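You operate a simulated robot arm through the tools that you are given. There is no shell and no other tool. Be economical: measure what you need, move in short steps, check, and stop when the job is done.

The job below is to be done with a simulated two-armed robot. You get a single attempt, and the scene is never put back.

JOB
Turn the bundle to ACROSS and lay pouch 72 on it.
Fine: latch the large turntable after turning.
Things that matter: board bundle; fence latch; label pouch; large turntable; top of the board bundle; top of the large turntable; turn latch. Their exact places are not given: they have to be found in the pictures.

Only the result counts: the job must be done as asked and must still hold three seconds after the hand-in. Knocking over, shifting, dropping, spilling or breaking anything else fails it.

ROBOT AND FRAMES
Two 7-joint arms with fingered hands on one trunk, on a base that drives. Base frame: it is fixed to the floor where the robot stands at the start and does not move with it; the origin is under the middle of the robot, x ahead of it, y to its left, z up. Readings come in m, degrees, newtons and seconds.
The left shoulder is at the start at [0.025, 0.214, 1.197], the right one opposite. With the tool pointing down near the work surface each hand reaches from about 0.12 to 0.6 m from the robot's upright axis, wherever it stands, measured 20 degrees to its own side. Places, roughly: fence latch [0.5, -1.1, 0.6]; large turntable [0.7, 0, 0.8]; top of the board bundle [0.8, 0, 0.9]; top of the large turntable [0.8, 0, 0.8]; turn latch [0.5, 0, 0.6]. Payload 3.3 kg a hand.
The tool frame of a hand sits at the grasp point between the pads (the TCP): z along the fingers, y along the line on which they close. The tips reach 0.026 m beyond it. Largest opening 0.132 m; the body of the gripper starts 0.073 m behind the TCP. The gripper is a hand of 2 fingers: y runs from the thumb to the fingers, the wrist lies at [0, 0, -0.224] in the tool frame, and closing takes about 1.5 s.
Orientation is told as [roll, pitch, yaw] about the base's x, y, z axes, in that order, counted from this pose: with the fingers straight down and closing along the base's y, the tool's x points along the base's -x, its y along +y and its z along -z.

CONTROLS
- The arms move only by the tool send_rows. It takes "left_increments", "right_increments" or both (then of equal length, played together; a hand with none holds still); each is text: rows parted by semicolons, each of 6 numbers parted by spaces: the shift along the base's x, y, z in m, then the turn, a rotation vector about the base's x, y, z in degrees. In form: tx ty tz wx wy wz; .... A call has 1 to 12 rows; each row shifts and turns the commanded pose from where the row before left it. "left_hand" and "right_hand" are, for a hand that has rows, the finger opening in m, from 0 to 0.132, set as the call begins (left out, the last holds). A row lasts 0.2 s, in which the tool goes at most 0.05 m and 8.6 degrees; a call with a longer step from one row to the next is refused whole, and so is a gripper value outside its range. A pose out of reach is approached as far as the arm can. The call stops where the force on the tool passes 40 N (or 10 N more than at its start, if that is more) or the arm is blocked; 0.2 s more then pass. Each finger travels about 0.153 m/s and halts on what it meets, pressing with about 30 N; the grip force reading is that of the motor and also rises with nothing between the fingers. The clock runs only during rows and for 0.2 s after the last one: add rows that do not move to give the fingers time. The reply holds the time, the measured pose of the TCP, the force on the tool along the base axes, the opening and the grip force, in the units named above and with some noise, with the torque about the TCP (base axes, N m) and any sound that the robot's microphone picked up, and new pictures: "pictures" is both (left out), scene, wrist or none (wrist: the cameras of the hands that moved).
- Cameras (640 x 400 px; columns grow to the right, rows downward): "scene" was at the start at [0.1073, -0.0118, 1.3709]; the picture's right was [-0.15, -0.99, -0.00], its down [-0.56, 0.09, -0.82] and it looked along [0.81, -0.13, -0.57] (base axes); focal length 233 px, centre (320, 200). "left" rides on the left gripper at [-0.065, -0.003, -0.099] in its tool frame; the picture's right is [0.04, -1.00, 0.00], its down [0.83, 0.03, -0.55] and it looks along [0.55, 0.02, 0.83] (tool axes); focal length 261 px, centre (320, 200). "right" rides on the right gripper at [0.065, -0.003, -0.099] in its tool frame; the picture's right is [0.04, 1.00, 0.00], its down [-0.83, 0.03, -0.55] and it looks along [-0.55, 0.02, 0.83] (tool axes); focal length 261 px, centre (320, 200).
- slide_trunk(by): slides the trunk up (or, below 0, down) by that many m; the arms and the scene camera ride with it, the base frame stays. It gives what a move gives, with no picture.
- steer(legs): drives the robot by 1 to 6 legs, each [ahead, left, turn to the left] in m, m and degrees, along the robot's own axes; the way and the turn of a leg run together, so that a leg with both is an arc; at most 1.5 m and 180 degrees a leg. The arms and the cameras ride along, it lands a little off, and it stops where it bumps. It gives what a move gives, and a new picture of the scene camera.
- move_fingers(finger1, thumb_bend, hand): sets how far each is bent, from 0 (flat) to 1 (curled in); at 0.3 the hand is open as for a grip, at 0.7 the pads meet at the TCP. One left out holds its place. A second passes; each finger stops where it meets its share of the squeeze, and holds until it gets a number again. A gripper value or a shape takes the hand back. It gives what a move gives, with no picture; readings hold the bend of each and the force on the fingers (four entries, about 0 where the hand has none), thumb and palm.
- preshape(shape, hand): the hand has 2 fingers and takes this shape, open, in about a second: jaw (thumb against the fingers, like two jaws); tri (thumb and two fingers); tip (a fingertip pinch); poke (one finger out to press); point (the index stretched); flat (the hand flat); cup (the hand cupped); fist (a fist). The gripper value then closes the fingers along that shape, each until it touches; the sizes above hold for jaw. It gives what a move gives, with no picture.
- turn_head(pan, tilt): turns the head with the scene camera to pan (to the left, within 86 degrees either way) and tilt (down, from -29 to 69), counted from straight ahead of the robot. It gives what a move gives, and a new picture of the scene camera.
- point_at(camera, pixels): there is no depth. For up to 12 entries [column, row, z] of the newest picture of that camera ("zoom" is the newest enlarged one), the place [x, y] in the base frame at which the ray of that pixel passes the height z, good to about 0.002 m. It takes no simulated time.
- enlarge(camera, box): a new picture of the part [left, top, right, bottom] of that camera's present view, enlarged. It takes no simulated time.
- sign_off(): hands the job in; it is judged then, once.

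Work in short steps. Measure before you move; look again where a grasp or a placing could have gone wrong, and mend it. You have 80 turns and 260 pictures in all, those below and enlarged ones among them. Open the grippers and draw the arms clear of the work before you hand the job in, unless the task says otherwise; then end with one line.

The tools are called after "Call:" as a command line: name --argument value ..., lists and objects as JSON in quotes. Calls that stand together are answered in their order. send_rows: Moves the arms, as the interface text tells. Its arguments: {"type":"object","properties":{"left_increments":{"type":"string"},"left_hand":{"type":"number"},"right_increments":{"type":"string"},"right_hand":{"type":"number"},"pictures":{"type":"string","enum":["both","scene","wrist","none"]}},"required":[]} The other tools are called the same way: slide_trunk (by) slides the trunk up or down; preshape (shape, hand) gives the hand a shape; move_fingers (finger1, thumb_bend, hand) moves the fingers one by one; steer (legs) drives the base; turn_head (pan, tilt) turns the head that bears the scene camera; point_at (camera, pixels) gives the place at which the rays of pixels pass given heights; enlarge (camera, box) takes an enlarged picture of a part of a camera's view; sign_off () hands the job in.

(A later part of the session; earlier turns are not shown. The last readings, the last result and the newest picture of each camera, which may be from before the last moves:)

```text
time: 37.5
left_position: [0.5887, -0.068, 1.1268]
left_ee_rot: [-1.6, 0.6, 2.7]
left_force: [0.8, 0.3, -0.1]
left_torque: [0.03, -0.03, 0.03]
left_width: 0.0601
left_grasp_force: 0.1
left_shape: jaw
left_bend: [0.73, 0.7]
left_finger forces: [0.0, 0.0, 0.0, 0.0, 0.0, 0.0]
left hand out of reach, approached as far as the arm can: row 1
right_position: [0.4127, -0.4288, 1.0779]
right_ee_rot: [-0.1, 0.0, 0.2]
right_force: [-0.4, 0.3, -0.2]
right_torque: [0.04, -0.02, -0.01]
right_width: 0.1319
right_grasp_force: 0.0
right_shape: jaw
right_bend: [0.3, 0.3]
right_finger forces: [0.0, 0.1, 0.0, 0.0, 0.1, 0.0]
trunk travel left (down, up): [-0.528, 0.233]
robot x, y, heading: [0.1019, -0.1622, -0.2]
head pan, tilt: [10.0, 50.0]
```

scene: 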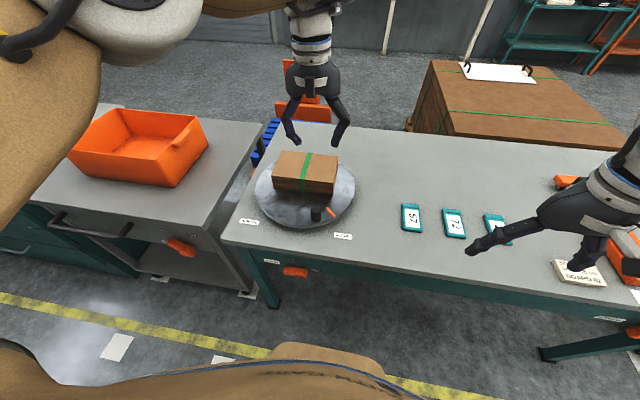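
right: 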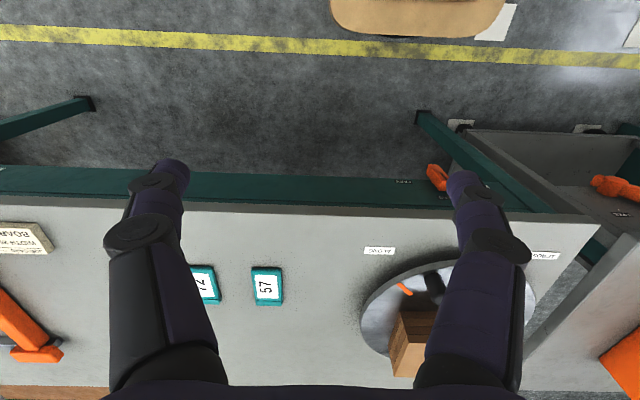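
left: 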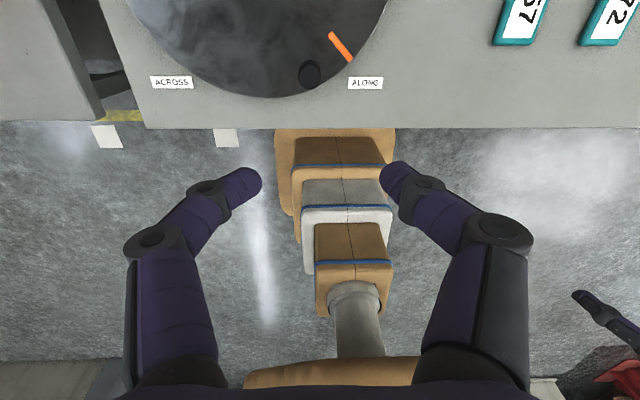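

Both cameras see the peg. I'll enlarge each to triangulate it.

Call:
enlarge --camera "scene" --box '[230, 140, 370, 260]'

Call:
enlarge --camera "left" --box '[140, 0, 400, 130]'

```text
3.33 times, centred on (300, 200) of scene
```

zoom: 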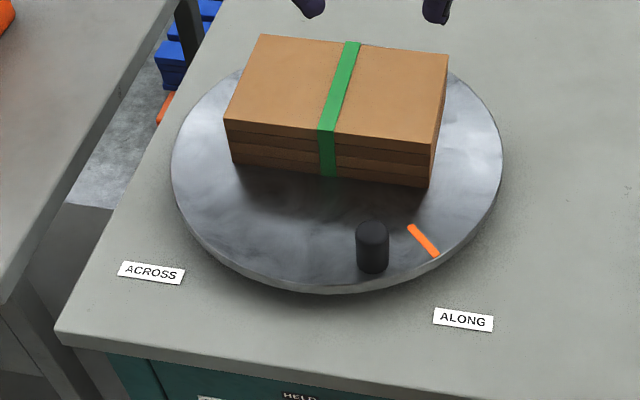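

```text
2.46 times, centred on (270, 65) of left
```

zoom: 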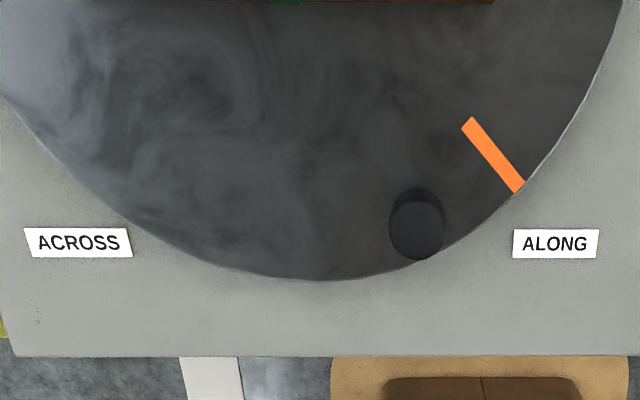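

Call:
point_at --camera "scene" --pixels '[[315.6, 208.7, 0.84], [315.6, 208.7, 0.86], [315.6, 208.7, 0.88], [315.9, 219.5, 0.8], [315.9, 219.5, 0.82], [330.9, 212.3, 0.8], [330.9, 212.3, 0.82], [249.5, 221.8, 0.78], [343, 235.7, 0.78]]'

Call:
point_at --camera "left" --pixels '[[309.4, 78, 0.84], [309.4, 78, 0.86], [309.4, 78, 0.88], [309.4, 69, 0.8], [309.4, 69, 0.82], [340.3, 46.7, 0.8], [340.3, 46.7, 0.82], [171.5, 82, 0.78], [365.8, 82.5, 0.78], [347, 38, 0.81]]'

```text
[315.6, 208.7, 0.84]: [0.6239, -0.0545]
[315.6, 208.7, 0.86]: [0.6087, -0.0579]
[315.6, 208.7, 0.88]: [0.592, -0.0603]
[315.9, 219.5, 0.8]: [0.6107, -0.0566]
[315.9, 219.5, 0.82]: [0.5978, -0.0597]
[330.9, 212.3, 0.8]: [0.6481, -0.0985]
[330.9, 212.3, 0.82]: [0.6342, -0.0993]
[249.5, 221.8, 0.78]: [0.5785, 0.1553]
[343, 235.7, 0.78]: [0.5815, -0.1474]
```

```text
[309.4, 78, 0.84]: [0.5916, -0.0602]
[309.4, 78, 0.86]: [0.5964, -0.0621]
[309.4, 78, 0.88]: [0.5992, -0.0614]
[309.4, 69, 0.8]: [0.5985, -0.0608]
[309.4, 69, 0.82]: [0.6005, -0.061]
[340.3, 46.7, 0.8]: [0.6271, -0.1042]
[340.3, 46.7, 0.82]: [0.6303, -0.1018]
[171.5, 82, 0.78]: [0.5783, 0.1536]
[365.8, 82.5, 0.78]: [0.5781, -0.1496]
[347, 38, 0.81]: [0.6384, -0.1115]
```

Table top z=0.78, disc top≈0.82, peg at (0.600,-0.060) with top≈0.87, and disc centre ≈(0.72,0.0). I'll drive 0.06 closer, then bring the hand over the peg at a safe height.

Call:
steer --legs '[[0.06, 0.02, 0]]'

Call:
send_rows --left_increments "-0.012 -0.003 -0.04 0 0 0; -0.012 -0.003 -0.04 0 0 0; -0.012 -0.003 -0.04 0 0 0; -0.012 -0.003 -0.04 0 0 0; 0 0 0 0 0 0" --pictures "both"

```text
time: 38.5
left_position: [0.652, -0.046, 1.1292]
left_ee_rot: [-1.7, 0.3, 2.8]
left_force: [1.2, -0.2, -0.1]
left_torque: [-0.01, 0.01, -0.05]
left_width: 0.0601
left_grasp_force: 0.0
left_shape: jaw
left_bend: [0.73, 0.7]
left_finger forces: [0.1, 0.1, 0.0, 0.1, 0.0, 0.0]
right_position: [0.4748, -0.4082, 1.0783]
right_ee_rot: [-0.1, 0.1, 0.1]
right_force: [0.5, 1.1, 0.1]
right_torque: [0.0, 0.02, -0.01]
right_width: 0.1319
right_grasp_force: 0.0
right_shape: jaw
right_bend: [0.3, 0.3]
right_finger forces: [0.0, 0.0, 0.0, 0.0, 0.1, 0.1]
trunk travel left (down, up): [-0.528, 0.233]
robot x, y, heading: [0.1688, -0.139, 0.2]
head pan, tilt: [10.0, 50.0]
```

scene: 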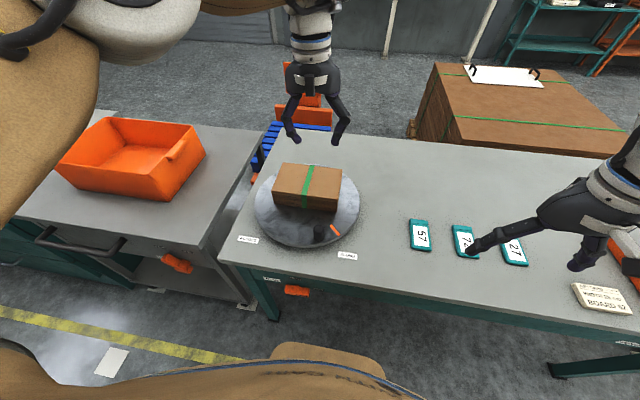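

```text
time: 39.7
left_position: [0.6029, -0.0593, 0.9685]
left_ee_rot: [-1.9, 0.1, 2.8]
left_force: [-0.5, 0.2, -0.1]
left_torque: [-0.02, -0.02, 0.02]
left_width: 0.06
left_grasp_force: 0.1
left_shape: jaw
left_bend: [0.73, 0.7]
left_finger forces: [0.0, 0.0, 0.0, 0.0, 0.1, 0.1]
right_position: [0.4746, -0.4073, 1.0783]
right_ee_rot: [0.1, 0.0, 0.0]
right_force: [0.1, -0.7, -0.2]
right_torque: [0.02, 0.04, 0.01]
right_width: 0.1318
right_grasp_force: 0.1
right_shape: jaw
right_bend: [0.3, 0.3]
right_finger forces: [0.1, 0.0, 0.0, 0.1, 0.0, 0.0]
trunk travel left (down, up): [-0.528, 0.233]
robot x, y, heading: [0.1673, -0.1374, -0.0]
head pan, tilt: [10.0, 50.0]
```

scene: 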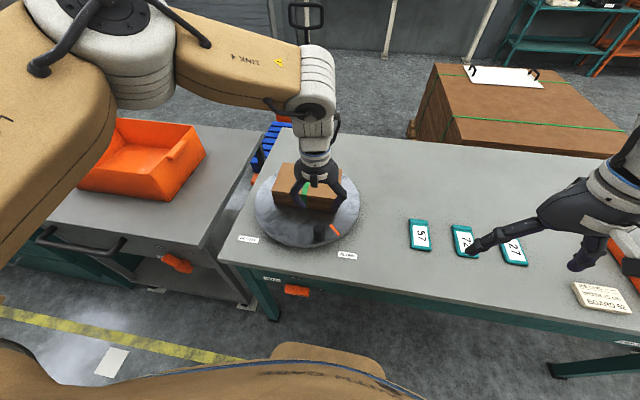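
left: 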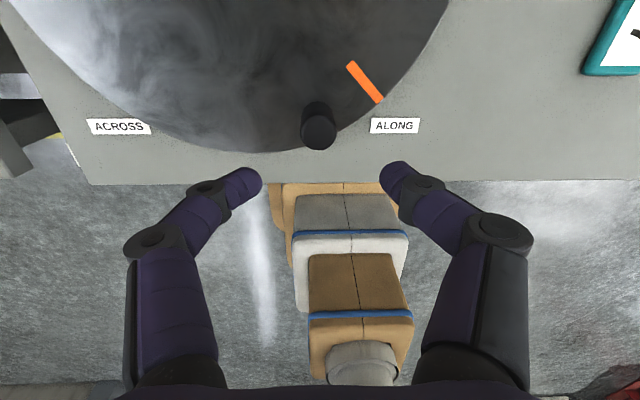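

The peg top is at (318,132), between the fingers. I'll confirm its place and the bundle's extent.

Call:
point_at --camera "left" --pixels '[[319, 133, 0.865], [319, 133, 0.87], [319, 133, 0.875], [317, 115, 0.82]]'

Call:
enlarge --camera "scene" --box '[240, 140, 380, 260]'

```text
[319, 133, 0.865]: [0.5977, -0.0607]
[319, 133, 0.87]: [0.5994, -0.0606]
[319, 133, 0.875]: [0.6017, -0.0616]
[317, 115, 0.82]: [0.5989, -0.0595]
```

```text
3.33 times, centred on (310, 200) of scene
```

zoom: 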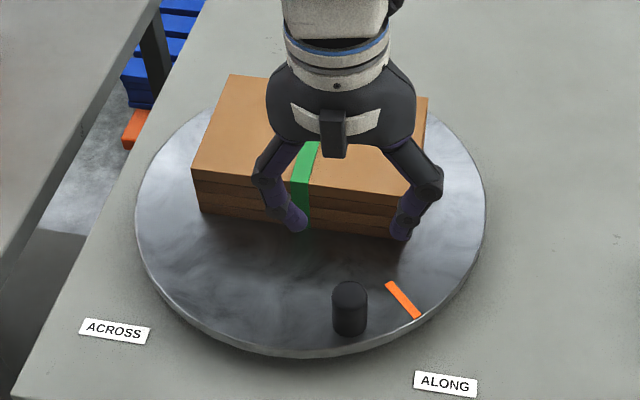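

Peg at (0.599,-0.060). I'll descend around it to z≈0.857.

Call:
send_rows --left_increments "-0.003 0 -0.03 1.8 0 0; 0 0 -0.03 0 0 0; 0 0 -0.03 0 0 0; 0 0 -0.0215 0 0 0; 0 0 0 0 0 0" --pictures "both"

```text
time: 40.9
left_position: [0.6003, -0.0586, 0.8589]
left_ee_rot: [0.1, 0.2, 2.8]
left_force: [0.0, -0.9, -0.2]
left_torque: [0.0, -0.02, 0.0]
left_width: 0.0598
left_grasp_force: 0.1
left_shape: jaw
left_bend: [0.73, 0.7]
left_finger forces: [0.1, 0.0, 0.0, 0.0, 0.0, 0.1]
right_position: [0.4746, -0.4085, 1.0775]
right_ee_rot: [0.0, 0.0, 0.1]
right_force: [0.4, 0.8, -0.6]
right_torque: [-0.03, -0.02, 0.01]
right_width: 0.1315
right_grasp_force: 0.1
right_shape: jaw
right_bend: [0.3, 0.3]
right_finger forces: [0.1, 0.0, 0.0, 0.0, 0.0, 0.0]
trunk travel left (down, up): [-0.528, 0.233]
robot x, y, heading: [0.1684, -0.1401, 0.3]
head pan, tilt: [10.0, 50.0]
```

scene: 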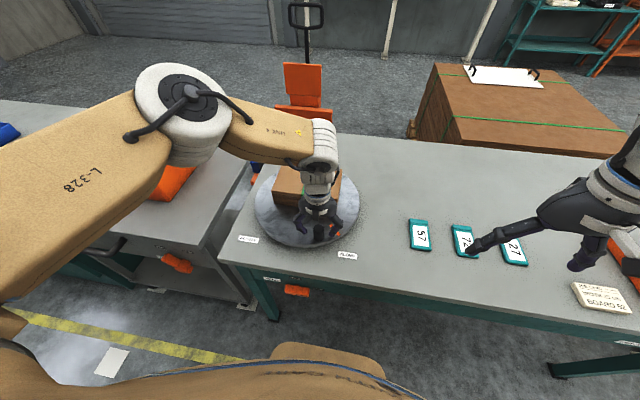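
left: 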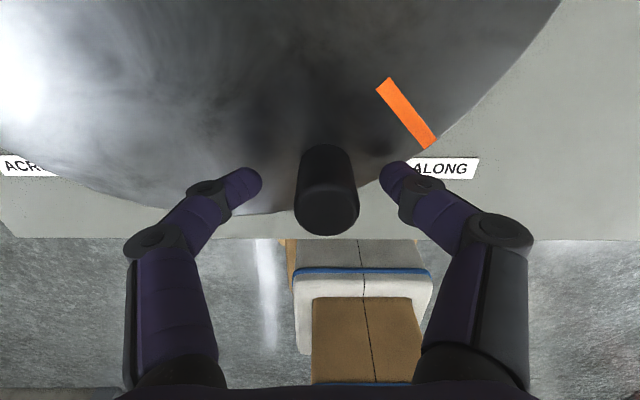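

Peg is caged. I'll close to a loose 0.034 and swing the first half of the arc clockwise around (0.72, 0).

Call:
send_rows --left_increments "0 0 0 0 0 0; 0 0 0 0 0 0; -0.0074 0.0177 0 0 0 -6; -0.0047 0.0186 0 0 0 -6; -0.0020 0.0190 0 0 0 -6; 0.0007 0.0192 0 0 0 -6; 0.0034 0.0188 0 0 0 -6; 0 0 0 0 0 0" --left_hand 0.034 --pictures "both"

```text
time: 42.7
left_position: [0.5888, 0.0352, 0.8587]
left_ee_rot: [0.0, 0.2, -27.3]
left_force: [0.3, 0.9, 1.1]
left_torque: [0.03, -0.01, 0.0]
left_width: 0.035
left_grasp_force: 0.0
left_shape: jaw
left_bend: [0.73, 0.7]
left_finger forces: [0.5, 0.0, 0.1, 0.0, 0.0, 0.1]
right_position: [0.4748, -0.4095, 1.0785]
right_ee_rot: [0.0, 0.0, 0.1]
right_force: [0.1, -0.7, -0.2]
right_torque: [-0.02, -0.01, -0.01]
right_width: 0.1322
right_grasp_force: 0.0
right_shape: jaw
right_bend: [0.3, 0.3]
right_finger forces: [0.0, 0.0, 0.0, 0.0, 0.0, 0.0]
trunk travel left (down, up): [-0.528, 0.233]
robot x, y, heading: [0.1685, -0.1394, 0.2]
head pan, tilt: [10.0, 50.0]
```

scene: 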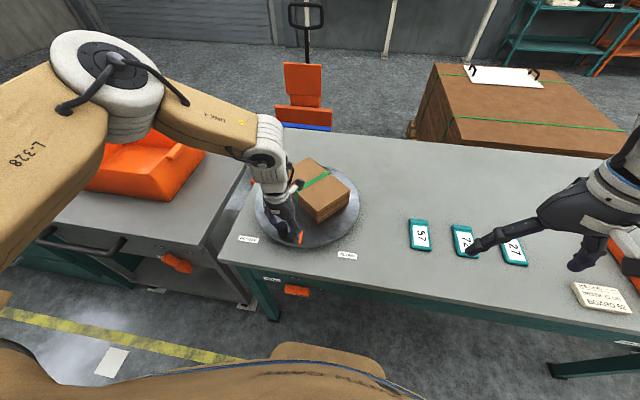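
left: 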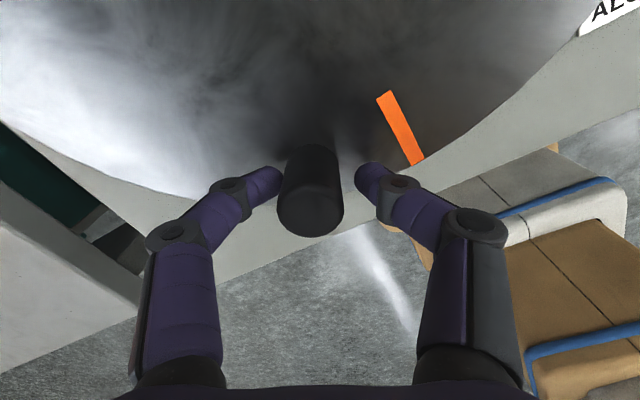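

The disc turns freely and the bundle turns with it. I'll continue the second half of the arc.

Call:
send_rows --left_increments "0.0061 0.0182 0 0 0 -6; 0.0086 0.0171 0 0 0 -6; 0.0110 0.0157 0 0 0 -6; 0.0131 0.0140 0 0 0 -6; 0.0149 0.0120 0 0 0 -6; 0.0161 0.0095 0 0 0 -6; 0 0 0 0 0 0; 0 0 0 0 0 0" --pictures "both"

```text
time: 44.5
left_position: [0.6314, 0.098, 0.8646]
left_ee_rot: [0.1, 0.1, -62.8]
left_force: [0.3, -0.2, -0.2]
left_torque: [0.03, 0.02, -0.01]
left_width: 0.0342
left_grasp_force: 0.1
left_shape: jaw
left_bend: [0.73, 0.7]
left_finger forces: [0.1, 0.0, 0.0, 0.0, 0.1, 0.1]
left hand out of reach, approached as far as the arm can: row 6
right_position: [0.4742, -0.4076, 1.0797]
right_ee_rot: [-0.1, 0.0, 0.0]
right_force: [-1.3, -0.1, 0.4]
right_torque: [-0.02, 0.01, 0.0]
right_width: 0.1322
right_grasp_force: 0.2
right_shape: jaw
right_bend: [0.3, 0.3]
right_finger forces: [0.0, 0.0, 0.0, 0.1, 0.0, 0.0]
trunk travel left (down, up): [-0.528, 0.233]
robot x, y, heading: [0.1653, -0.1384, 0.2]
head pan, tilt: [10.0, 50.0]
```

scene: 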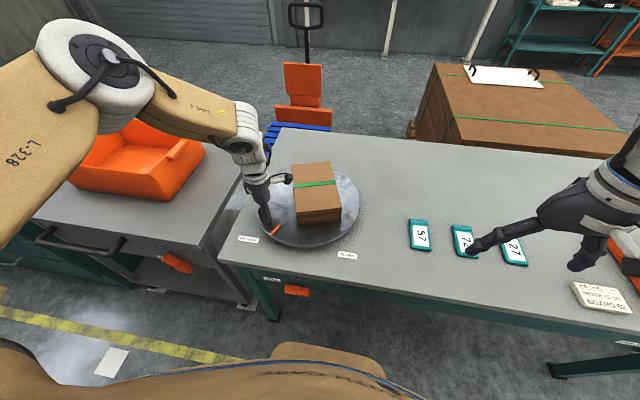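
left: 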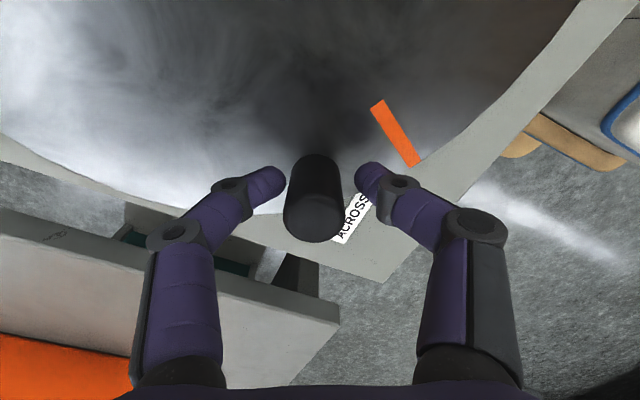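

Reach ended at about 74° of the turn, apparently limited by the wrist yaw. The peg is round, so I'll turn the hand's yaw back a bit and then push on in two small steps.

Call:
send_rows --left_increments "0 0 -0.003 0 0 8; 0 0 -0.002 0 0 8; 0.0075 0.0065 0 0 0 4; 0.0075 0.006 0 0 0 0; 0 0 0 0 0 0" --pictures "both"

```text
time: 45.7
left_position: [0.648, 0.1097, 0.8602]
left_ee_rot: [0.0, 0.2, -43.2]
left_force: [0.7, 0.2, -0.9]
left_torque: [0.01, 0.0, 0.03]
left_width: 0.0339
left_grasp_force: 0.2
left_shape: jaw
left_bend: [0.73, 0.7]
left_finger forces: [0.0, 0.0, 0.0, 0.0, 0.0, 0.0]
right_position: [0.4751, -0.4082, 1.0783]
right_ee_rot: [0.0, 0.0, 0.1]
right_force: [-0.3, -0.3, -0.8]
right_torque: [-0.02, 0.02, 0.0]
right_width: 0.1319
right_grasp_force: 0.0
right_shape: jaw
right_bend: [0.3, 0.3]
right_finger forces: [0.1, 0.1, 0.0, 0.0, 0.1, 0.1]
trunk travel left (down, up): [-0.528, 0.233]
robot x, y, heading: [0.1702, -0.1355, 0.1]
head pan, tilt: [10.0, 50.0]
```

scene: 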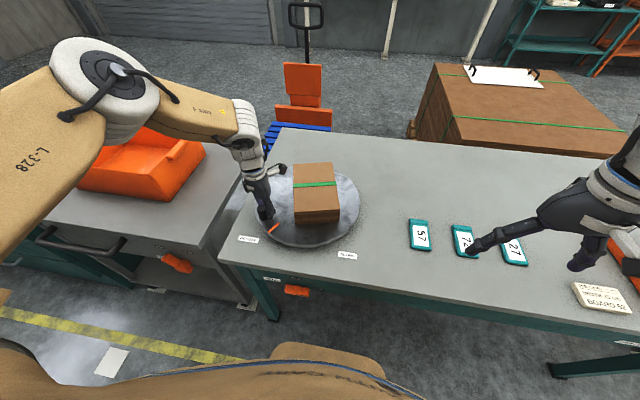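
left: 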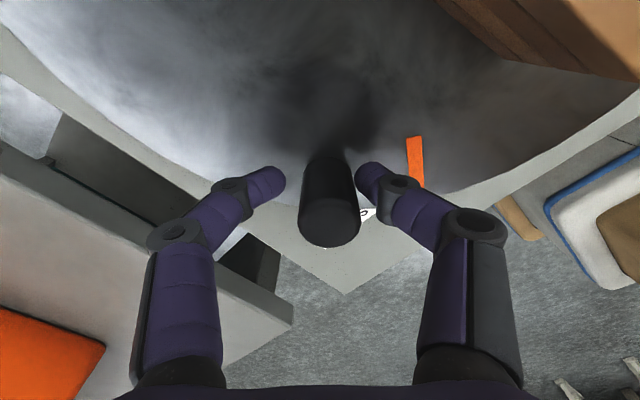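

It moved on. I'll measure the mark and bundle edges in the enlarged scene view.

Call:
enlarge --camera "scene" --box '[230, 150, 370, 260]'

```text
3.64 times, centred on (300, 205) of scene
```

zoom: 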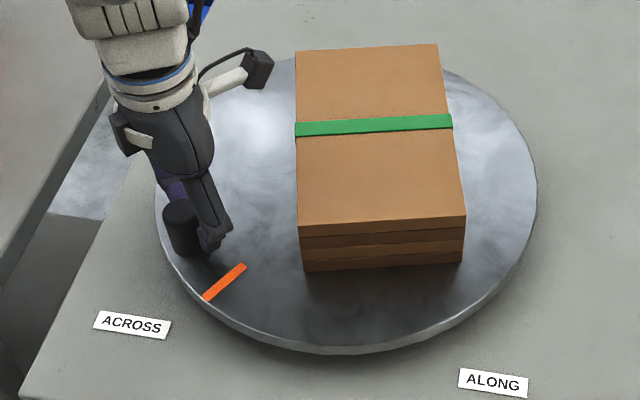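

Call:
point_at --camera "zoom" --pixels '[[205, 297, 0.82], [243, 266, 0.82], [132, 324, 0.78], [493, 382, 0.78], [301, 226, 0.88], [465, 217, 0.88], [296, 52, 0.88], [437, 45, 0.88], [303, 271, 0.82], [462, 262, 0.82]]'

```text
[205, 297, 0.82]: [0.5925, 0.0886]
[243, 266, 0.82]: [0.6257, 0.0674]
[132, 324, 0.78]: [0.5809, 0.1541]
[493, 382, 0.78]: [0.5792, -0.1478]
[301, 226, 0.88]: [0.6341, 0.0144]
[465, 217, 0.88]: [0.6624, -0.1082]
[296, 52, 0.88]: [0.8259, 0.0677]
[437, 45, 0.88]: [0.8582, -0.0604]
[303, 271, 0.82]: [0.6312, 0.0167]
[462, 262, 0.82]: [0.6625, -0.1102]
```

The bundle is still about 14° short (edge heading 14°, mark at 145°). I'll push the peg further along the arc in small steps.

Call:
send_rows --left_increments "0.0075 0.0055 0 0 0 0; 0.0075 0.0045 0 0 0 0; 0.005 0.0025 0 0 0 0; 0 0 0 0 0 0" --pictures "wrist"

Call:
enlarge --camera "scene" --box '[230, 150, 370, 260]'

```text
time: 46.7
left_position: [0.668, 0.1218, 0.8607]
left_ee_rot: [-0.1, 0.2, -43.3]
left_force: [-0.1, 0.0, 0.0]
left_torque: [-0.03, 0.03, 0.01]
left_width: 0.0344
left_grasp_force: 0.1
left_shape: jaw
left_bend: [0.73, 0.7]
left_finger forces: [0.0, 0.1, 0.1, 0.1, 0.3, 0.0]
right_position: [0.4754, -0.4097, 1.0781]
right_ee_rot: [0.1, -0.1, 0.1]
right_force: [-0.1, -1.2, 0.8]
right_torque: [0.0, -0.04, -0.02]
right_width: 0.1319
right_grasp_force: 0.2
right_shape: jaw
right_bend: [0.3, 0.3]
right_finger forces: [0.0, 0.0, 0.1, 0.0, 0.1, 0.0]
trunk travel left (down, up): [-0.528, 0.233]
robot x, y, heading: [0.1677, -0.1373, 0.0]
head pan, tilt: [10.0, 50.0]
```

left: 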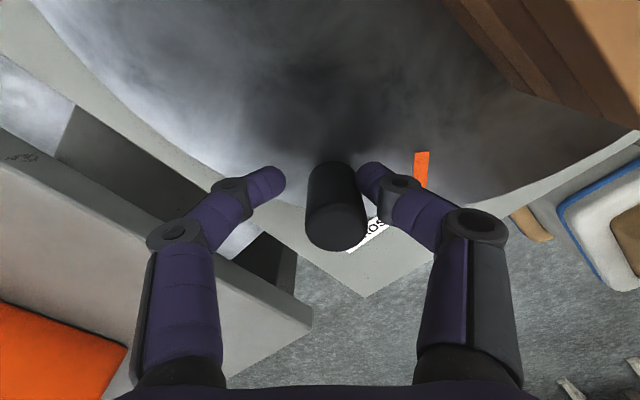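

```text
3.64 times, centred on (300, 205) of scene
```

zoom: 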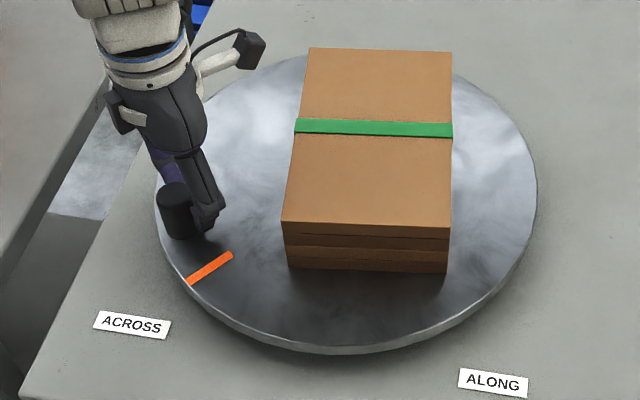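

Call:
point_at --camera "zoom" --pixels '[[188, 282, 0.82], [230, 254, 0.82], [282, 220, 0.88], [450, 227, 0.88], [310, 48, 0.88], [452, 53, 0.88], [156, 205, 0.81], [537, 190, 0.81], [345, 353, 0.81]]'

Call:
point_at --camera "left" --pixels '[[336, 224, 0.87]]'

```text
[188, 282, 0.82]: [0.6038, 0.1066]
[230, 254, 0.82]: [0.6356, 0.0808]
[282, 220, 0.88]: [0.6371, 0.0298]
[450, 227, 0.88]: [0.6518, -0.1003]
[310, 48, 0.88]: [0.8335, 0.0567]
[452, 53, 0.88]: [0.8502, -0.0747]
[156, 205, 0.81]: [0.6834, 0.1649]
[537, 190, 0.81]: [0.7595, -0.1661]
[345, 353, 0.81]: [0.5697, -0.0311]
```

```text
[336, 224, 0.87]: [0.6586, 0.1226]
```

Disc centre refines to (0.733, 0) and about 7.5° remain. I'll push the peg another ~0.018 along the arc.

Call:
send_rows --left_increments "0.0075 0.0055 0 0 0 0; 0.0065 0.0045 0 0 0 0; 0 0 0 0 0 0" --pictures "wrist"

Call:
enlarge --camera "scene" --box '[230, 150, 370, 260]'

```text
time: 47.5
left_position: [0.6822, 0.1327, 0.8603]
left_ee_rot: [-0.1, 0.2, -43.2]
left_force: [-0.2, -0.6, 0.0]
left_torque: [0.01, 0.0, 0.03]
left_width: 0.0348
left_grasp_force: 0.1
left_shape: jaw
left_bend: [0.73, 0.7]
left_finger forces: [0.0, 0.0, 0.0, 0.0, 1.3, 0.0]
right_position: [0.4746, -0.409, 1.0777]
right_ee_rot: [0.0, 0.0, 0.1]
right_force: [-0.7, -0.2, 0.3]
right_torque: [0.0, -0.02, 0.02]
right_width: 0.132
right_grasp_force: 0.2
right_shape: jaw
right_bend: [0.3, 0.3]
right_finger forces: [0.0, 0.0, 0.0, 0.0, 0.1, 0.0]
trunk travel left (down, up): [-0.528, 0.233]
robot x, y, heading: [0.1687, -0.1427, -0.1]
head pan, tilt: [10.0, 50.0]
```

left: 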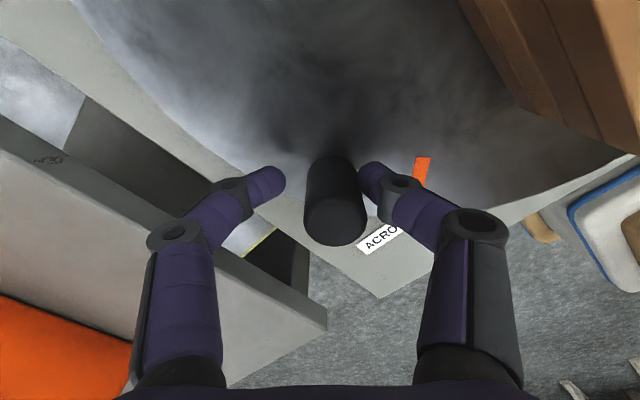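

```text
3.64 times, centred on (300, 205) of scene
```

zoom: 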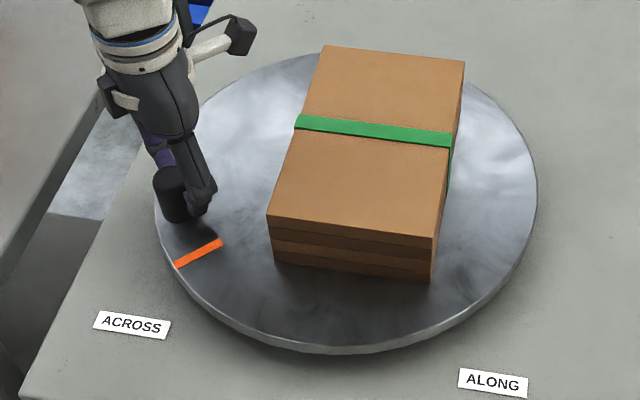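

Call:
point_at --camera "zoom" --pixels '[[177, 266, 0.82], [221, 241, 0.82], [267, 214, 0.88], [432, 238, 0.88], [323, 45, 0.88], [464, 62, 0.88], [297, 115, 0.88], [452, 135, 0.88]]'

Call:
point_at --camera "left" --pixels '[[334, 224, 0.87], [415, 182, 0.82], [425, 158, 0.82]]'

```text
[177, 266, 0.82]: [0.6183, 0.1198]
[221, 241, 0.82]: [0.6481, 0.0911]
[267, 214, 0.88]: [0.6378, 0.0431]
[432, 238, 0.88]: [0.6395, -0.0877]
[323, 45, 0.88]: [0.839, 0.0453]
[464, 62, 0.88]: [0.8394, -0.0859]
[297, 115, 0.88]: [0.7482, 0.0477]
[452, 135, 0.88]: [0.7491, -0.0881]
```

```text
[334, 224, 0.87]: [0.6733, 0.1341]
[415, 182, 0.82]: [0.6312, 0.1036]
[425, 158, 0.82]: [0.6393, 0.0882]
```

The bundle is square to within 1° and the mark points at ACROSS. I'll open and lift the left hand straight up, then unwind its yaw.

Call:
send_rows --left_increments "0 0 0 0 0 0; 0 0 0 0 0 0; 0 0 0.03 0 0 0; 0 0 0.045 0 0 0; 0 0 0.045 0 0 0; 0 0 0.045 0 0 0; 0 0 0.045 0 0 8.5; 0 0 0 0 0 8.5; 0 -0.02 0 0 0 8.5; 0 -0.02 0 0 0 8.5; 0 -0.02 0 0 0 8.5; 0 -0.02 0 0 0 0" --left_hand 0.055 --pictures "scene"

```text
time: 50.1
left_position: [0.6805, 0.052, 1.068]
left_ee_rot: [0.0, 0.2, -0.6]
left_force: [0.9, -0.3, 0.5]
left_torque: [-0.01, 0.03, 0.01]
left_width: 0.0546
left_grasp_force: 0.1
left_shape: jaw
left_bend: [0.73, 0.7]
left_finger forces: [0.0, 0.1, 0.1, 0.0, 0.0, 0.1]
right_position: [0.4746, -0.4089, 1.0786]
right_ee_rot: [0.0, 0.0, 0.1]
right_force: [0.6, 0.1, -0.1]
right_torque: [0.01, -0.01, -0.02]
right_width: 0.1319
right_grasp_force: 0.0
right_shape: jaw
right_bend: [0.3, 0.3]
right_finger forces: [0.0, 0.0, 0.0, 0.0, 0.0, 0.1]
trunk travel left (down, up): [-0.528, 0.233]
robot x, y, heading: [0.167, -0.1365, 0.1]
head pan, tilt: [10.0, 50.0]
```

scene: 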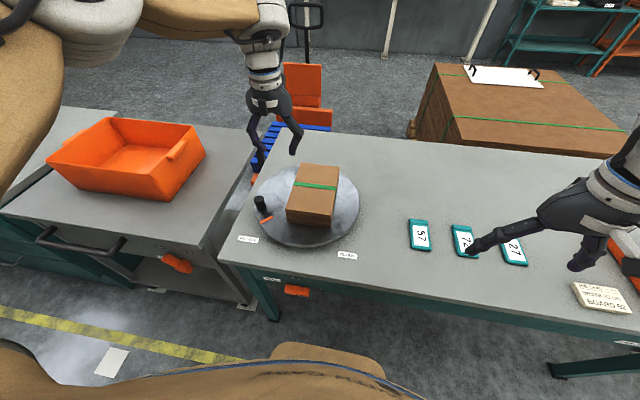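

The disc held still. Now back to the latch: drive back, lower the trunk, and tip the left hand forward to horizontal.

Call:
steer --legs '[[-0.47, 0, 0]]'

Call:
slide_trunk --by -0.4

Call:
send_rows --left_increments "0.005 0 0 0 -8.2 0; 0.005 -0.004 0 0 -8.2 0; 0.005 -0.004 0 0 -8.2 0; 0.005 -0.004 0 0 -8.2 0; 0.005 -0.004 0 0 -8.2 0; 0.005 -0.004 0 0 -8.2 0; 0 -0.004 0 0 -8.2 0; 0 -0.004 0 0 -8.2 0; 0 -0.004 0 0 -8.2 0; 0 -0.004 0 0 -8.2 0; 0 -0.004 0 0 -8 0; 0 0 0 0 0 0" --pictures "both"

```text
time: 52.9
left_position: [0.2124, 0.0495, 1.0688]
left_ee_rot: [-0.1, 0.2, -1.1]
left_force: [0.1, -0.5, 0.4]
left_torque: [-0.01, 0.04, -0.03]
left_width: 0.0548
left_grasp_force: 0.0
left_shape: jaw
left_bend: [0.73, 0.7]
left_finger forces: [0.0, 0.0, 0.0, 0.0, 0.1, 0.1]
right_position: [0.004, -0.41, 1.0782]
right_ee_rot: [0.0, 0.0, -0.5]
right_force: [0.4, -0.4, -0.3]
right_torque: [-0.02, 0.03, -0.02]
right_width: 0.1321
right_grasp_force: 0.0
right_shape: jaw
right_bend: [0.3, 0.3]
right_finger forces: [0.0, 0.1, 0.0, 0.1, 0.2, 0.0]
trunk travel left (down, up): [-0.528, 0.233]
robot x, y, heading: [-0.3031, -0.1379, -0.3]
head pan, tilt: [10.0, 50.0]
```

scene: 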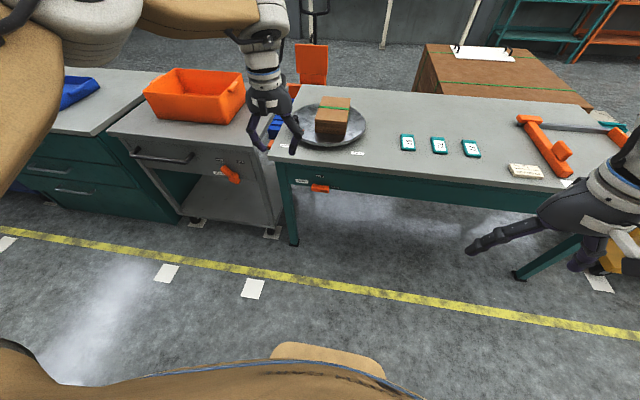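

```text
time: 56.7
left_position: [0.2132, 0.0499, 0.6678]
left_ee_rot: [-0.1, 0.2, -1.2]
left_force: [-0.1, 0.7, -0.4]
left_torque: [0.02, -0.03, -0.03]
left_width: 0.0546
left_grasp_force: 0.1
left_shape: jaw
left_bend: [0.73, 0.7]
left_finger forces: [0.0, 0.1, 0.0, 0.1, 0.1, 0.0]
right_position: [0.0032, -0.4098, 0.6773]
right_ee_rot: [0.0, -0.1, -0.4]
right_force: [-0.2, -0.3, -0.1]
right_torque: [-0.03, 0.0, -0.03]
right_width: 0.1321
right_grasp_force: 0.1
right_shape: jaw
right_bend: [0.3, 0.3]
right_finger forces: [0.1, 0.1, 0.0, 0.1, 0.0, 0.1]
trunk travel left (down, up): [-0.128, 0.633]
robot x, y, heading: [-0.2998, -0.1384, -0.5]
head pan, tilt: [10.0, 50.0]
```

```text
time: 59.1
left_position: [0.3345, 0.0196, 0.7384]
left_ee_rot: [-67.0, -87.2, 74.0]
left_force: [1.2, 0.9, 0.4]
left_torque: [0.04, 0.02, 0.0]
left_width: 0.0547
left_grasp_force: 0.0
left_shape: jaw
left_bend: [0.73, 0.7]
left_finger forces: [0.0, 0.0, 0.1, 0.0, 0.1, 0.0]
left hand out of reach, approached as far as the arm can: row 9, 10, 11
right_position: [0.0032, -0.4087, 0.6791]
right_ee_rot: [-0.1, 0.0, -0.4]
right_force: [-0.5, 0.4, 0.8]
right_torque: [-0.02, -0.06, 0.03]
right_width: 0.132
right_grasp_force: 0.1
right_shape: jaw
right_bend: [0.3, 0.3]
right_finger forces: [0.1, 0.1, 0.1, 0.1, 0.1, 0.0]
trunk travel left (down, up): [-0.128, 0.633]
robot x, y, heading: [-0.298, -0.1375, -0.7]
head pan, tilt: [10.0, 50.0]
stopped in row 12 (left hand): the arm was blocked; the commanded pose is now the measured one
```

scene: 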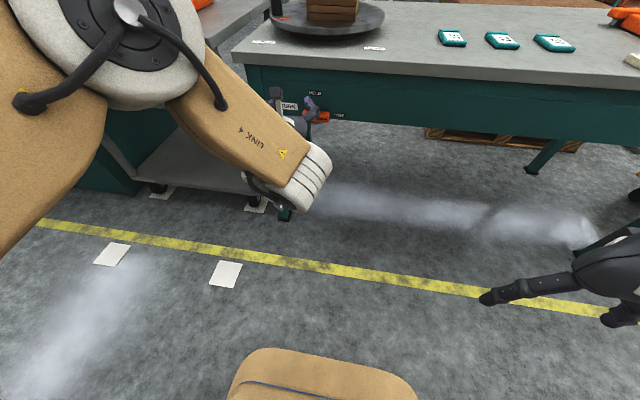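
left: 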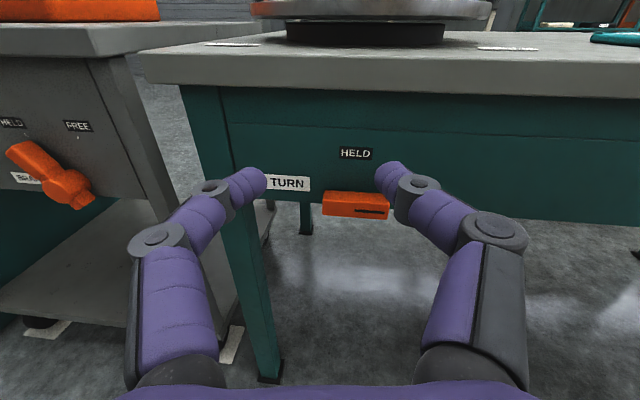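

The hand is nearly horizontal; the bar at (355,205) reads FREE. I'll lower toward z 0.62 and start rolling +x to match the horizontal bar.

Call:
send_rows --left_increments "0.01 -0.005 -0.03 0 -2 0; 0.01 -0.005 -0.03 0 0 0; 0.01 -0.005 -0.03 0 0 0; 0.01 -0.003 -0.027 0 0 0; 0 0 0 8 0 0; 0 0 0 8 0 0; 0 0 0 8 0 0; 0 0 0 8 0 0; 0 0 0 8 0 0; 0 0 0 0 0 0" --pictures "both"

```text
time: 61.4
left_position: [0.3763, -0.0244, 0.6202]
left_ee_rot: [98.4, -52.5, -91.9]
left_force: [0.0, 0.8, -0.3]
left_torque: [-0.02, 0.0, -0.01]
left_width: 0.0548
left_grasp_force: 0.0
left_shape: jaw
left_bend: [0.73, 0.7]
left_finger forces: [0.0, 0.0, 0.1, 0.0, 0.1, 0.0]
left hand out of reach, approached as far as the arm can: row 1
right_position: [0.005, -0.4087, 0.679]
right_ee_rot: [-0.1, 0.0, -0.4]
right_force: [0.8, -0.6, -0.3]
right_torque: [-0.03, -0.02, -0.02]
right_width: 0.1322
right_grasp_force: 0.0
right_shape: jaw
right_bend: [0.3, 0.3]
right_finger forces: [0.0, 0.0, 0.0, 0.0, 0.0, 0.0]
trunk travel left (down, up): [-0.128, 0.633]
robot x, y, heading: [-0.3047, -0.1359, -0.3]
head pan, tilt: [10.0, 50.0]
```

scene: 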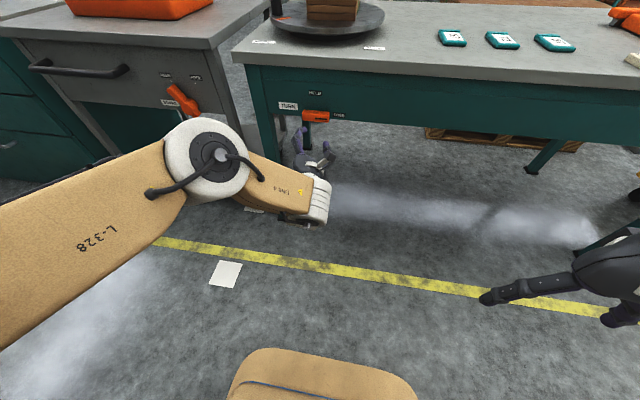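
left: 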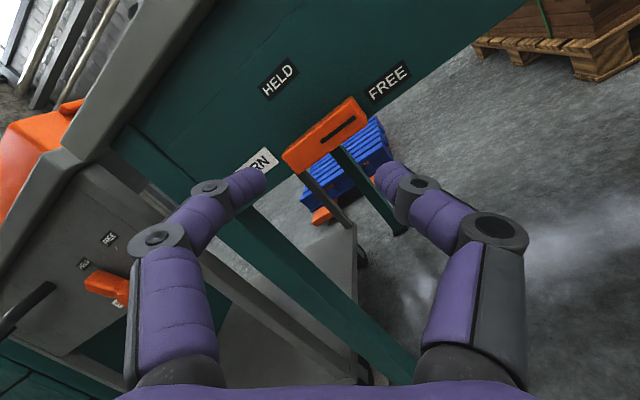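

The tool axis is off about 5° each way from +x; I'll correct that, finish the roll to ~88°, and recentre on the bar (y≈0, z≈0.613).

Call:
send_rows --left_increments "0 0.01 -0.003 0 5.1 -4.75; 0 0.014 -0.004 8.4 0 0; 0 0 0 8.4 0 0; 0 0 0 8.4 0 0; 0 0 0 8.4 0 0; 0 0 0 8.4 0 0; 0 0 0 8.4 0 0; 0 0 0 0 0 0" --left_hand 0.07 --pictures "both"

```text
time: 63.1
left_position: [0.3748, -0.0032, 0.6198]
left_ee_rot: [89.9, -13.1, -89.4]
left_force: [-0.7, -0.6, 0.4]
left_torque: [-0.02, -0.02, -0.02]
left_width: 0.0696
left_grasp_force: 0.2
left_shape: jaw
left_bend: [0.72, 0.7]
left_finger forces: [0.0, 0.0, 0.0, 0.0, 0.0, 0.1]
left hand out of reach, approached as far as the arm can: row 2, 3, 6
right_position: [0.0037, -0.4084, 0.677]
right_ee_rot: [0.0, 0.0, -0.4]
right_force: [0.0, -0.3, -0.1]
right_torque: [-0.02, 0.0, -0.03]
right_width: 0.1319
right_grasp_force: 0.0
right_shape: jaw
right_bend: [0.3, 0.3]
right_finger forces: [0.0, 0.0, 0.0, 0.0, 0.1, 0.0]
trunk travel left (down, up): [-0.128, 0.633]
robot x, y, heading: [-0.3025, -0.133, -0.3]
head pan, tilt: [10.0, 50.0]
```

scene: 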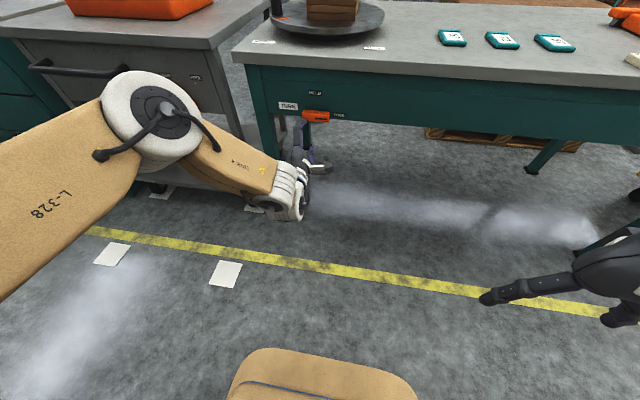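
left: 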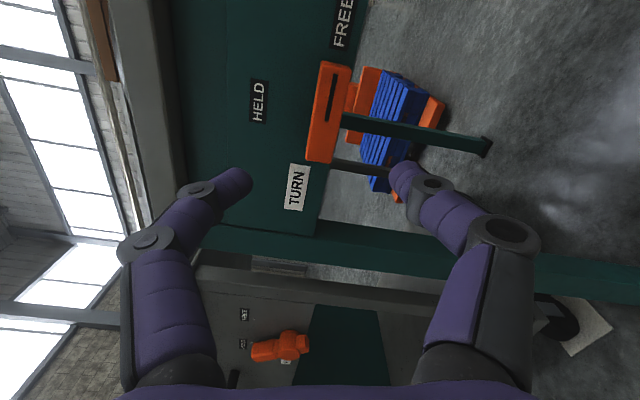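

Aligned, with the arm near full stretch. I'll pull the hand back 0.07, finish the roll, and then drive forward to just short of the bar.

Call:
send_rows --left_increments "-0.035 0.002 -0.003 0 0 0; -0.035 0.001 -0.003 5.5 0 0; 0 0 0 5.5 0 0; 0 0 0 0 0 0" --pictures "none"

Call:
steer --legs '[[0.14, 0, 0.3]]'

Call:
send_rows --left_increments "0 0 0 0 0 0" --pictures "wrist"

```text
time: 64.2
left_position: [0.3047, -0.0013, 0.6133]
left_ee_rot: [90.1, -2.1, -89.7]
left_force: [-0.7, 0.3, 0.5]
left_torque: [0.01, 0.03, -0.02]
left_width: 0.07
left_grasp_force: 0.0
left_shape: jaw
left_bend: [0.72, 0.7]
left_finger forces: [0.0, 0.0, 0.1, 0.0, 0.0, 0.1]
right_position: [0.004, -0.4096, 0.6777]
right_ee_rot: [-0.1, 0.1, -0.4]
right_force: [-1.1, 0.2, 0.2]
right_torque: [-0.01, -0.02, 0.01]
right_width: 0.1319
right_grasp_force: 0.0
right_shape: jaw
right_bend: [0.3, 0.3]
right_finger forces: [0.1, 0.0, 0.0, 0.0, 0.0, 0.1]
trunk travel left (down, up): [-0.128, 0.633]
robot x, y, heading: [-0.3015, -0.1378, -0.4]
head pan, tilt: [10.0, 50.0]
```

```text
time: 65.5
left_position: [0.4467, 0.0009, 0.6131]
left_ee_rot: [90.0, -2.2, -89.2]
left_force: [0.0, -0.3, 0.9]
left_torque: [-0.01, 0.0, -0.01]
left_width: 0.0698
left_grasp_force: 0.0
left_shape: jaw
left_bend: [0.72, 0.7]
left_finger forces: [0.0, 0.0, 0.0, 0.0, 0.1, 0.0]
right_position: [0.1503, -0.407, 0.6783]
right_ee_rot: [0.0, 0.0, 0.0]
right_force: [0.1, -0.4, 0.3]
right_torque: [-0.05, -0.02, 0.02]
right_width: 0.1318
right_grasp_force: 0.1
right_shape: jaw
right_bend: [0.3, 0.3]
right_finger forces: [0.1, 0.1, 0.0, 0.1, 0.0, 0.1]
trunk travel left (down, up): [-0.128, 0.633]
robot x, y, heading: [-0.1567, -0.1386, 0.1]
head pan, tilt: [10.0, 50.0]
```

scene: 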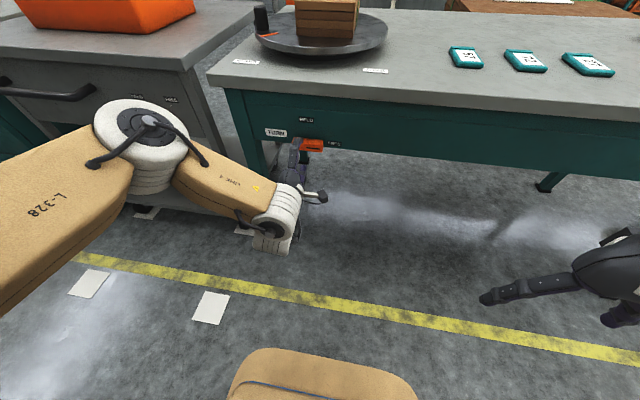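

```text
time: 65.9
left_position: [0.447, 0.0022, 0.6138]
left_ee_rot: [90.1, -2.2, -89.3]
left_force: [0.6, 1.3, -0.2]
left_torque: [0.02, 0.01, 0.02]
left_width: 0.0693
left_grasp_force: 0.1
left_shape: jaw
left_bend: [0.72, 0.7]
left_finger forces: [0.1, 0.0, 0.1, 0.0, 0.0, 0.1]
right_position: [0.1497, -0.4081, 0.6788]
right_ee_rot: [0.0, 0.0, 0.0]
right_force: [0.4, 0.3, -1.2]
right_torque: [0.0, 0.0, 0.0]
right_width: 0.132
right_grasp_force: 0.0
right_shape: jaw
right_bend: [0.3, 0.3]
right_finger forces: [0.0, 0.0, 0.1, 0.0, 0.0, 0.0]
trunk travel left (down, up): [-0.128, 0.633]
robot x, y, heading: [-0.1572, -0.142, 0.0]
head pan, tilt: [10.0, 50.0]
```

left: 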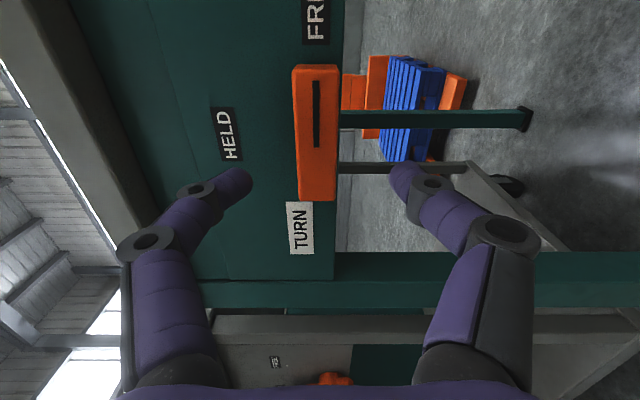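

The bar is centred between the open fingers (pivot ≈ y 0, z 0.613). I'll advance 0.042, then close to 0.03.

Call:
send_rows --left_increments "0.021 -0.001 0 0 0 0; 0.021 -0.001 0 0 0 0; 0 0 0 0 0 0" --pictures "none"

Call:
send_rows --left_increments "0 0 0 0 0 0; 0 0 0 0 0 0; 0 0 0 -8 0 0; 0 0 0 -8 0 0; 0 0 0 -8 0 0; 0 0 0 -8 0 0; 0 0 0 -8 0 0; 0 0 0 -8 0 0; 0 0 0 0 0 0" --left_hand 0.028 --pictures "wrist"

```text
time: 66.7
left_position: [0.4894, 0.001, 0.6131]
left_ee_rot: [90.1, -2.2, -89.2]
left_force: [0.1, 0.4, -0.1]
left_torque: [0.02, -0.04, 0.04]
left_width: 0.0696
left_grasp_force: 0.0
left_shape: jaw
left_bend: [0.72, 0.7]
left_finger forces: [0.1, 0.0, 0.1, 0.0, 0.0, 0.1]
right_position: [0.149, -0.4077, 0.6791]
right_ee_rot: [0.0, 0.0, 0.1]
right_force: [0.0, -0.8, -0.4]
right_torque: [-0.03, 0.0, -0.03]
right_width: 0.1317
right_grasp_force: 0.0
right_shape: jaw
right_bend: [0.3, 0.3]
right_finger forces: [0.0, 0.0, 0.0, 0.0, 0.0, 0.0]
trunk travel left (down, up): [-0.128, 0.633]
robot x, y, heading: [-0.1542, -0.1404, 0.2]
head pan, tilt: [10.0, 50.0]
```

```text
time: 68.7
left_position: [0.4893, 0.0009, 0.6137]
left_ee_rot: [89.2, -50.3, -89.0]
left_force: [-0.1, 0.0, 1.2]
left_torque: [0.01, -0.03, 0.01]
left_width: 0.0291
left_grasp_force: 0.2
left_shape: jaw
left_bend: [0.73, 0.7]
left_finger forces: [1.1, 0.0, 0.0, 0.1, 0.0, 0.0]
right_position: [0.1496, -0.4087, 0.6778]
right_ee_rot: [-0.1, -0.1, 0.0]
right_force: [0.2, 0.0, 0.0]
right_torque: [0.0, -0.02, 0.0]
right_width: 0.132
right_grasp_force: 0.0
right_shape: jaw
right_bend: [0.3, 0.3]
right_finger forces: [0.1, 0.1, 0.0, 0.0, 0.0, 0.0]
trunk travel left (down, up): [-0.128, 0.633]
robot x, y, heading: [-0.156, -0.1354, 0.0]
head pan, tilt: [10.0, 50.0]
```

left: 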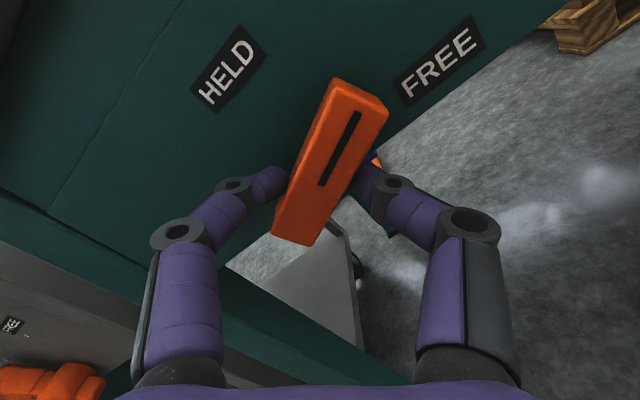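

The bar follows with some lag (about 25°). I'll turn on 50° more.

Call:
send_rows --left_increments "0 0 0 -8 0 0; 0 0 0 -8 0 0; 0 0 0 -8 0 0; 0 0 0 -8 0 0; 0 0 0 -8 0 0; 0 0 0 -8 0 0; 0 0 0 0 0 0" --pictures "both"

```text
time: 70.3
left_position: [0.4899, 0.0001, 0.6135]
left_ee_rot: [-85.3, -81.6, 85.3]
left_force: [-0.8, 0.4, 0.3]
left_torque: [0.03, 0.02, 0.03]
left_width: 0.0289
left_grasp_force: 0.0
left_shape: jaw
left_bend: [0.73, 0.7]
left_finger forces: [0.8, 0.1, 0.1, 0.1, 0.2, 0.0]
right_position: [0.149, -0.4077, 0.6773]
right_ee_rot: [0.1, 0.0, 0.0]
right_force: [-0.5, -0.5, 0.7]
right_torque: [0.0, 0.0, 0.0]
right_width: 0.1318
right_grasp_force: 0.1
right_shape: jaw
right_bend: [0.3, 0.3]
right_finger forces: [0.0, 0.1, 0.0, 0.1, 0.1, 0.1]
trunk travel left (down, up): [-0.128, 0.633]
robot x, y, heading: [-0.1558, -0.1382, 0.1]
head pan, tilt: [10.0, 50.0]
```

scene: 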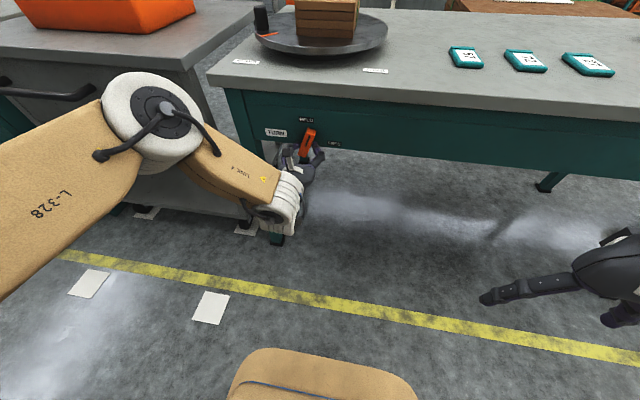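
left: 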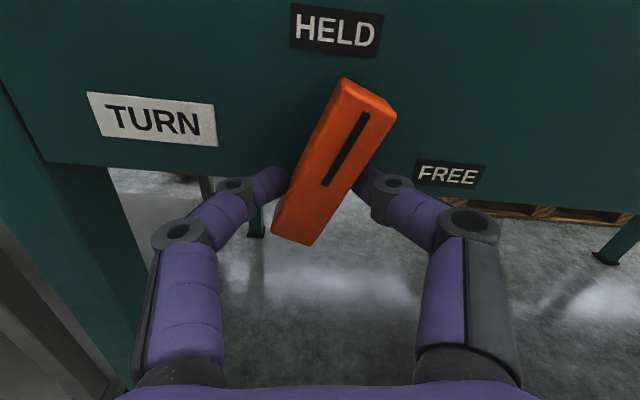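

The bar is ~20° short of upright. I'll roll 24° further.

Call:
send_rows --left_increments "0 0 0 -8 0 0; 0 0 0 -8 0 0; 0 0 0 -8 0 0; 0 0 0 0 0 0" --pictures "wrist"

```text
time: 71.3
left_position: [0.4913, 0.0006, 0.6123]
left_ee_rot: [-88.8, -57.7, 88.6]
left_force: [-0.5, -0.7, -0.3]
left_torque: [0.07, 0.01, -0.04]
left_width: 0.0285
left_grasp_force: 0.1
left_shape: jaw
left_bend: [0.73, 0.7]
left_finger forces: [1.1, 0.1, 0.0, 0.0, 1.8, 0.1]
right_position: [0.15, -0.4074, 0.679]
right_ee_rot: [0.0, 0.0, 0.0]
right_force: [-0.6, 0.6, 0.0]
right_torque: [0.02, -0.03, -0.02]
right_width: 0.1319
right_grasp_force: 0.0
right_shape: jaw
right_bend: [0.3, 0.3]
right_finger forces: [0.0, 0.0, 0.0, 0.0, 0.0, 0.0]
trunk travel left (down, up): [-0.128, 0.633]
robot x, y, heading: [-0.1562, -0.1395, 0.1]
head pan, tilt: [10.0, 50.0]
```

left: 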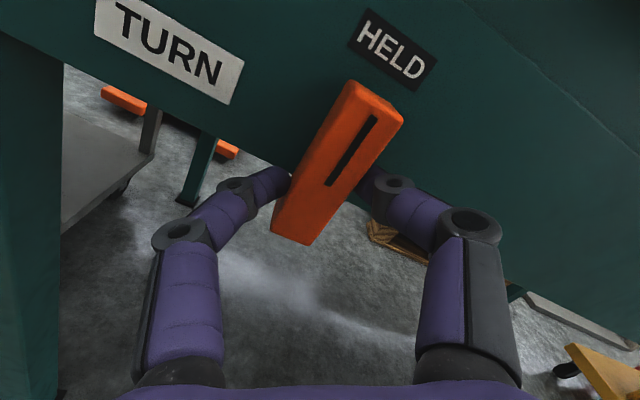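

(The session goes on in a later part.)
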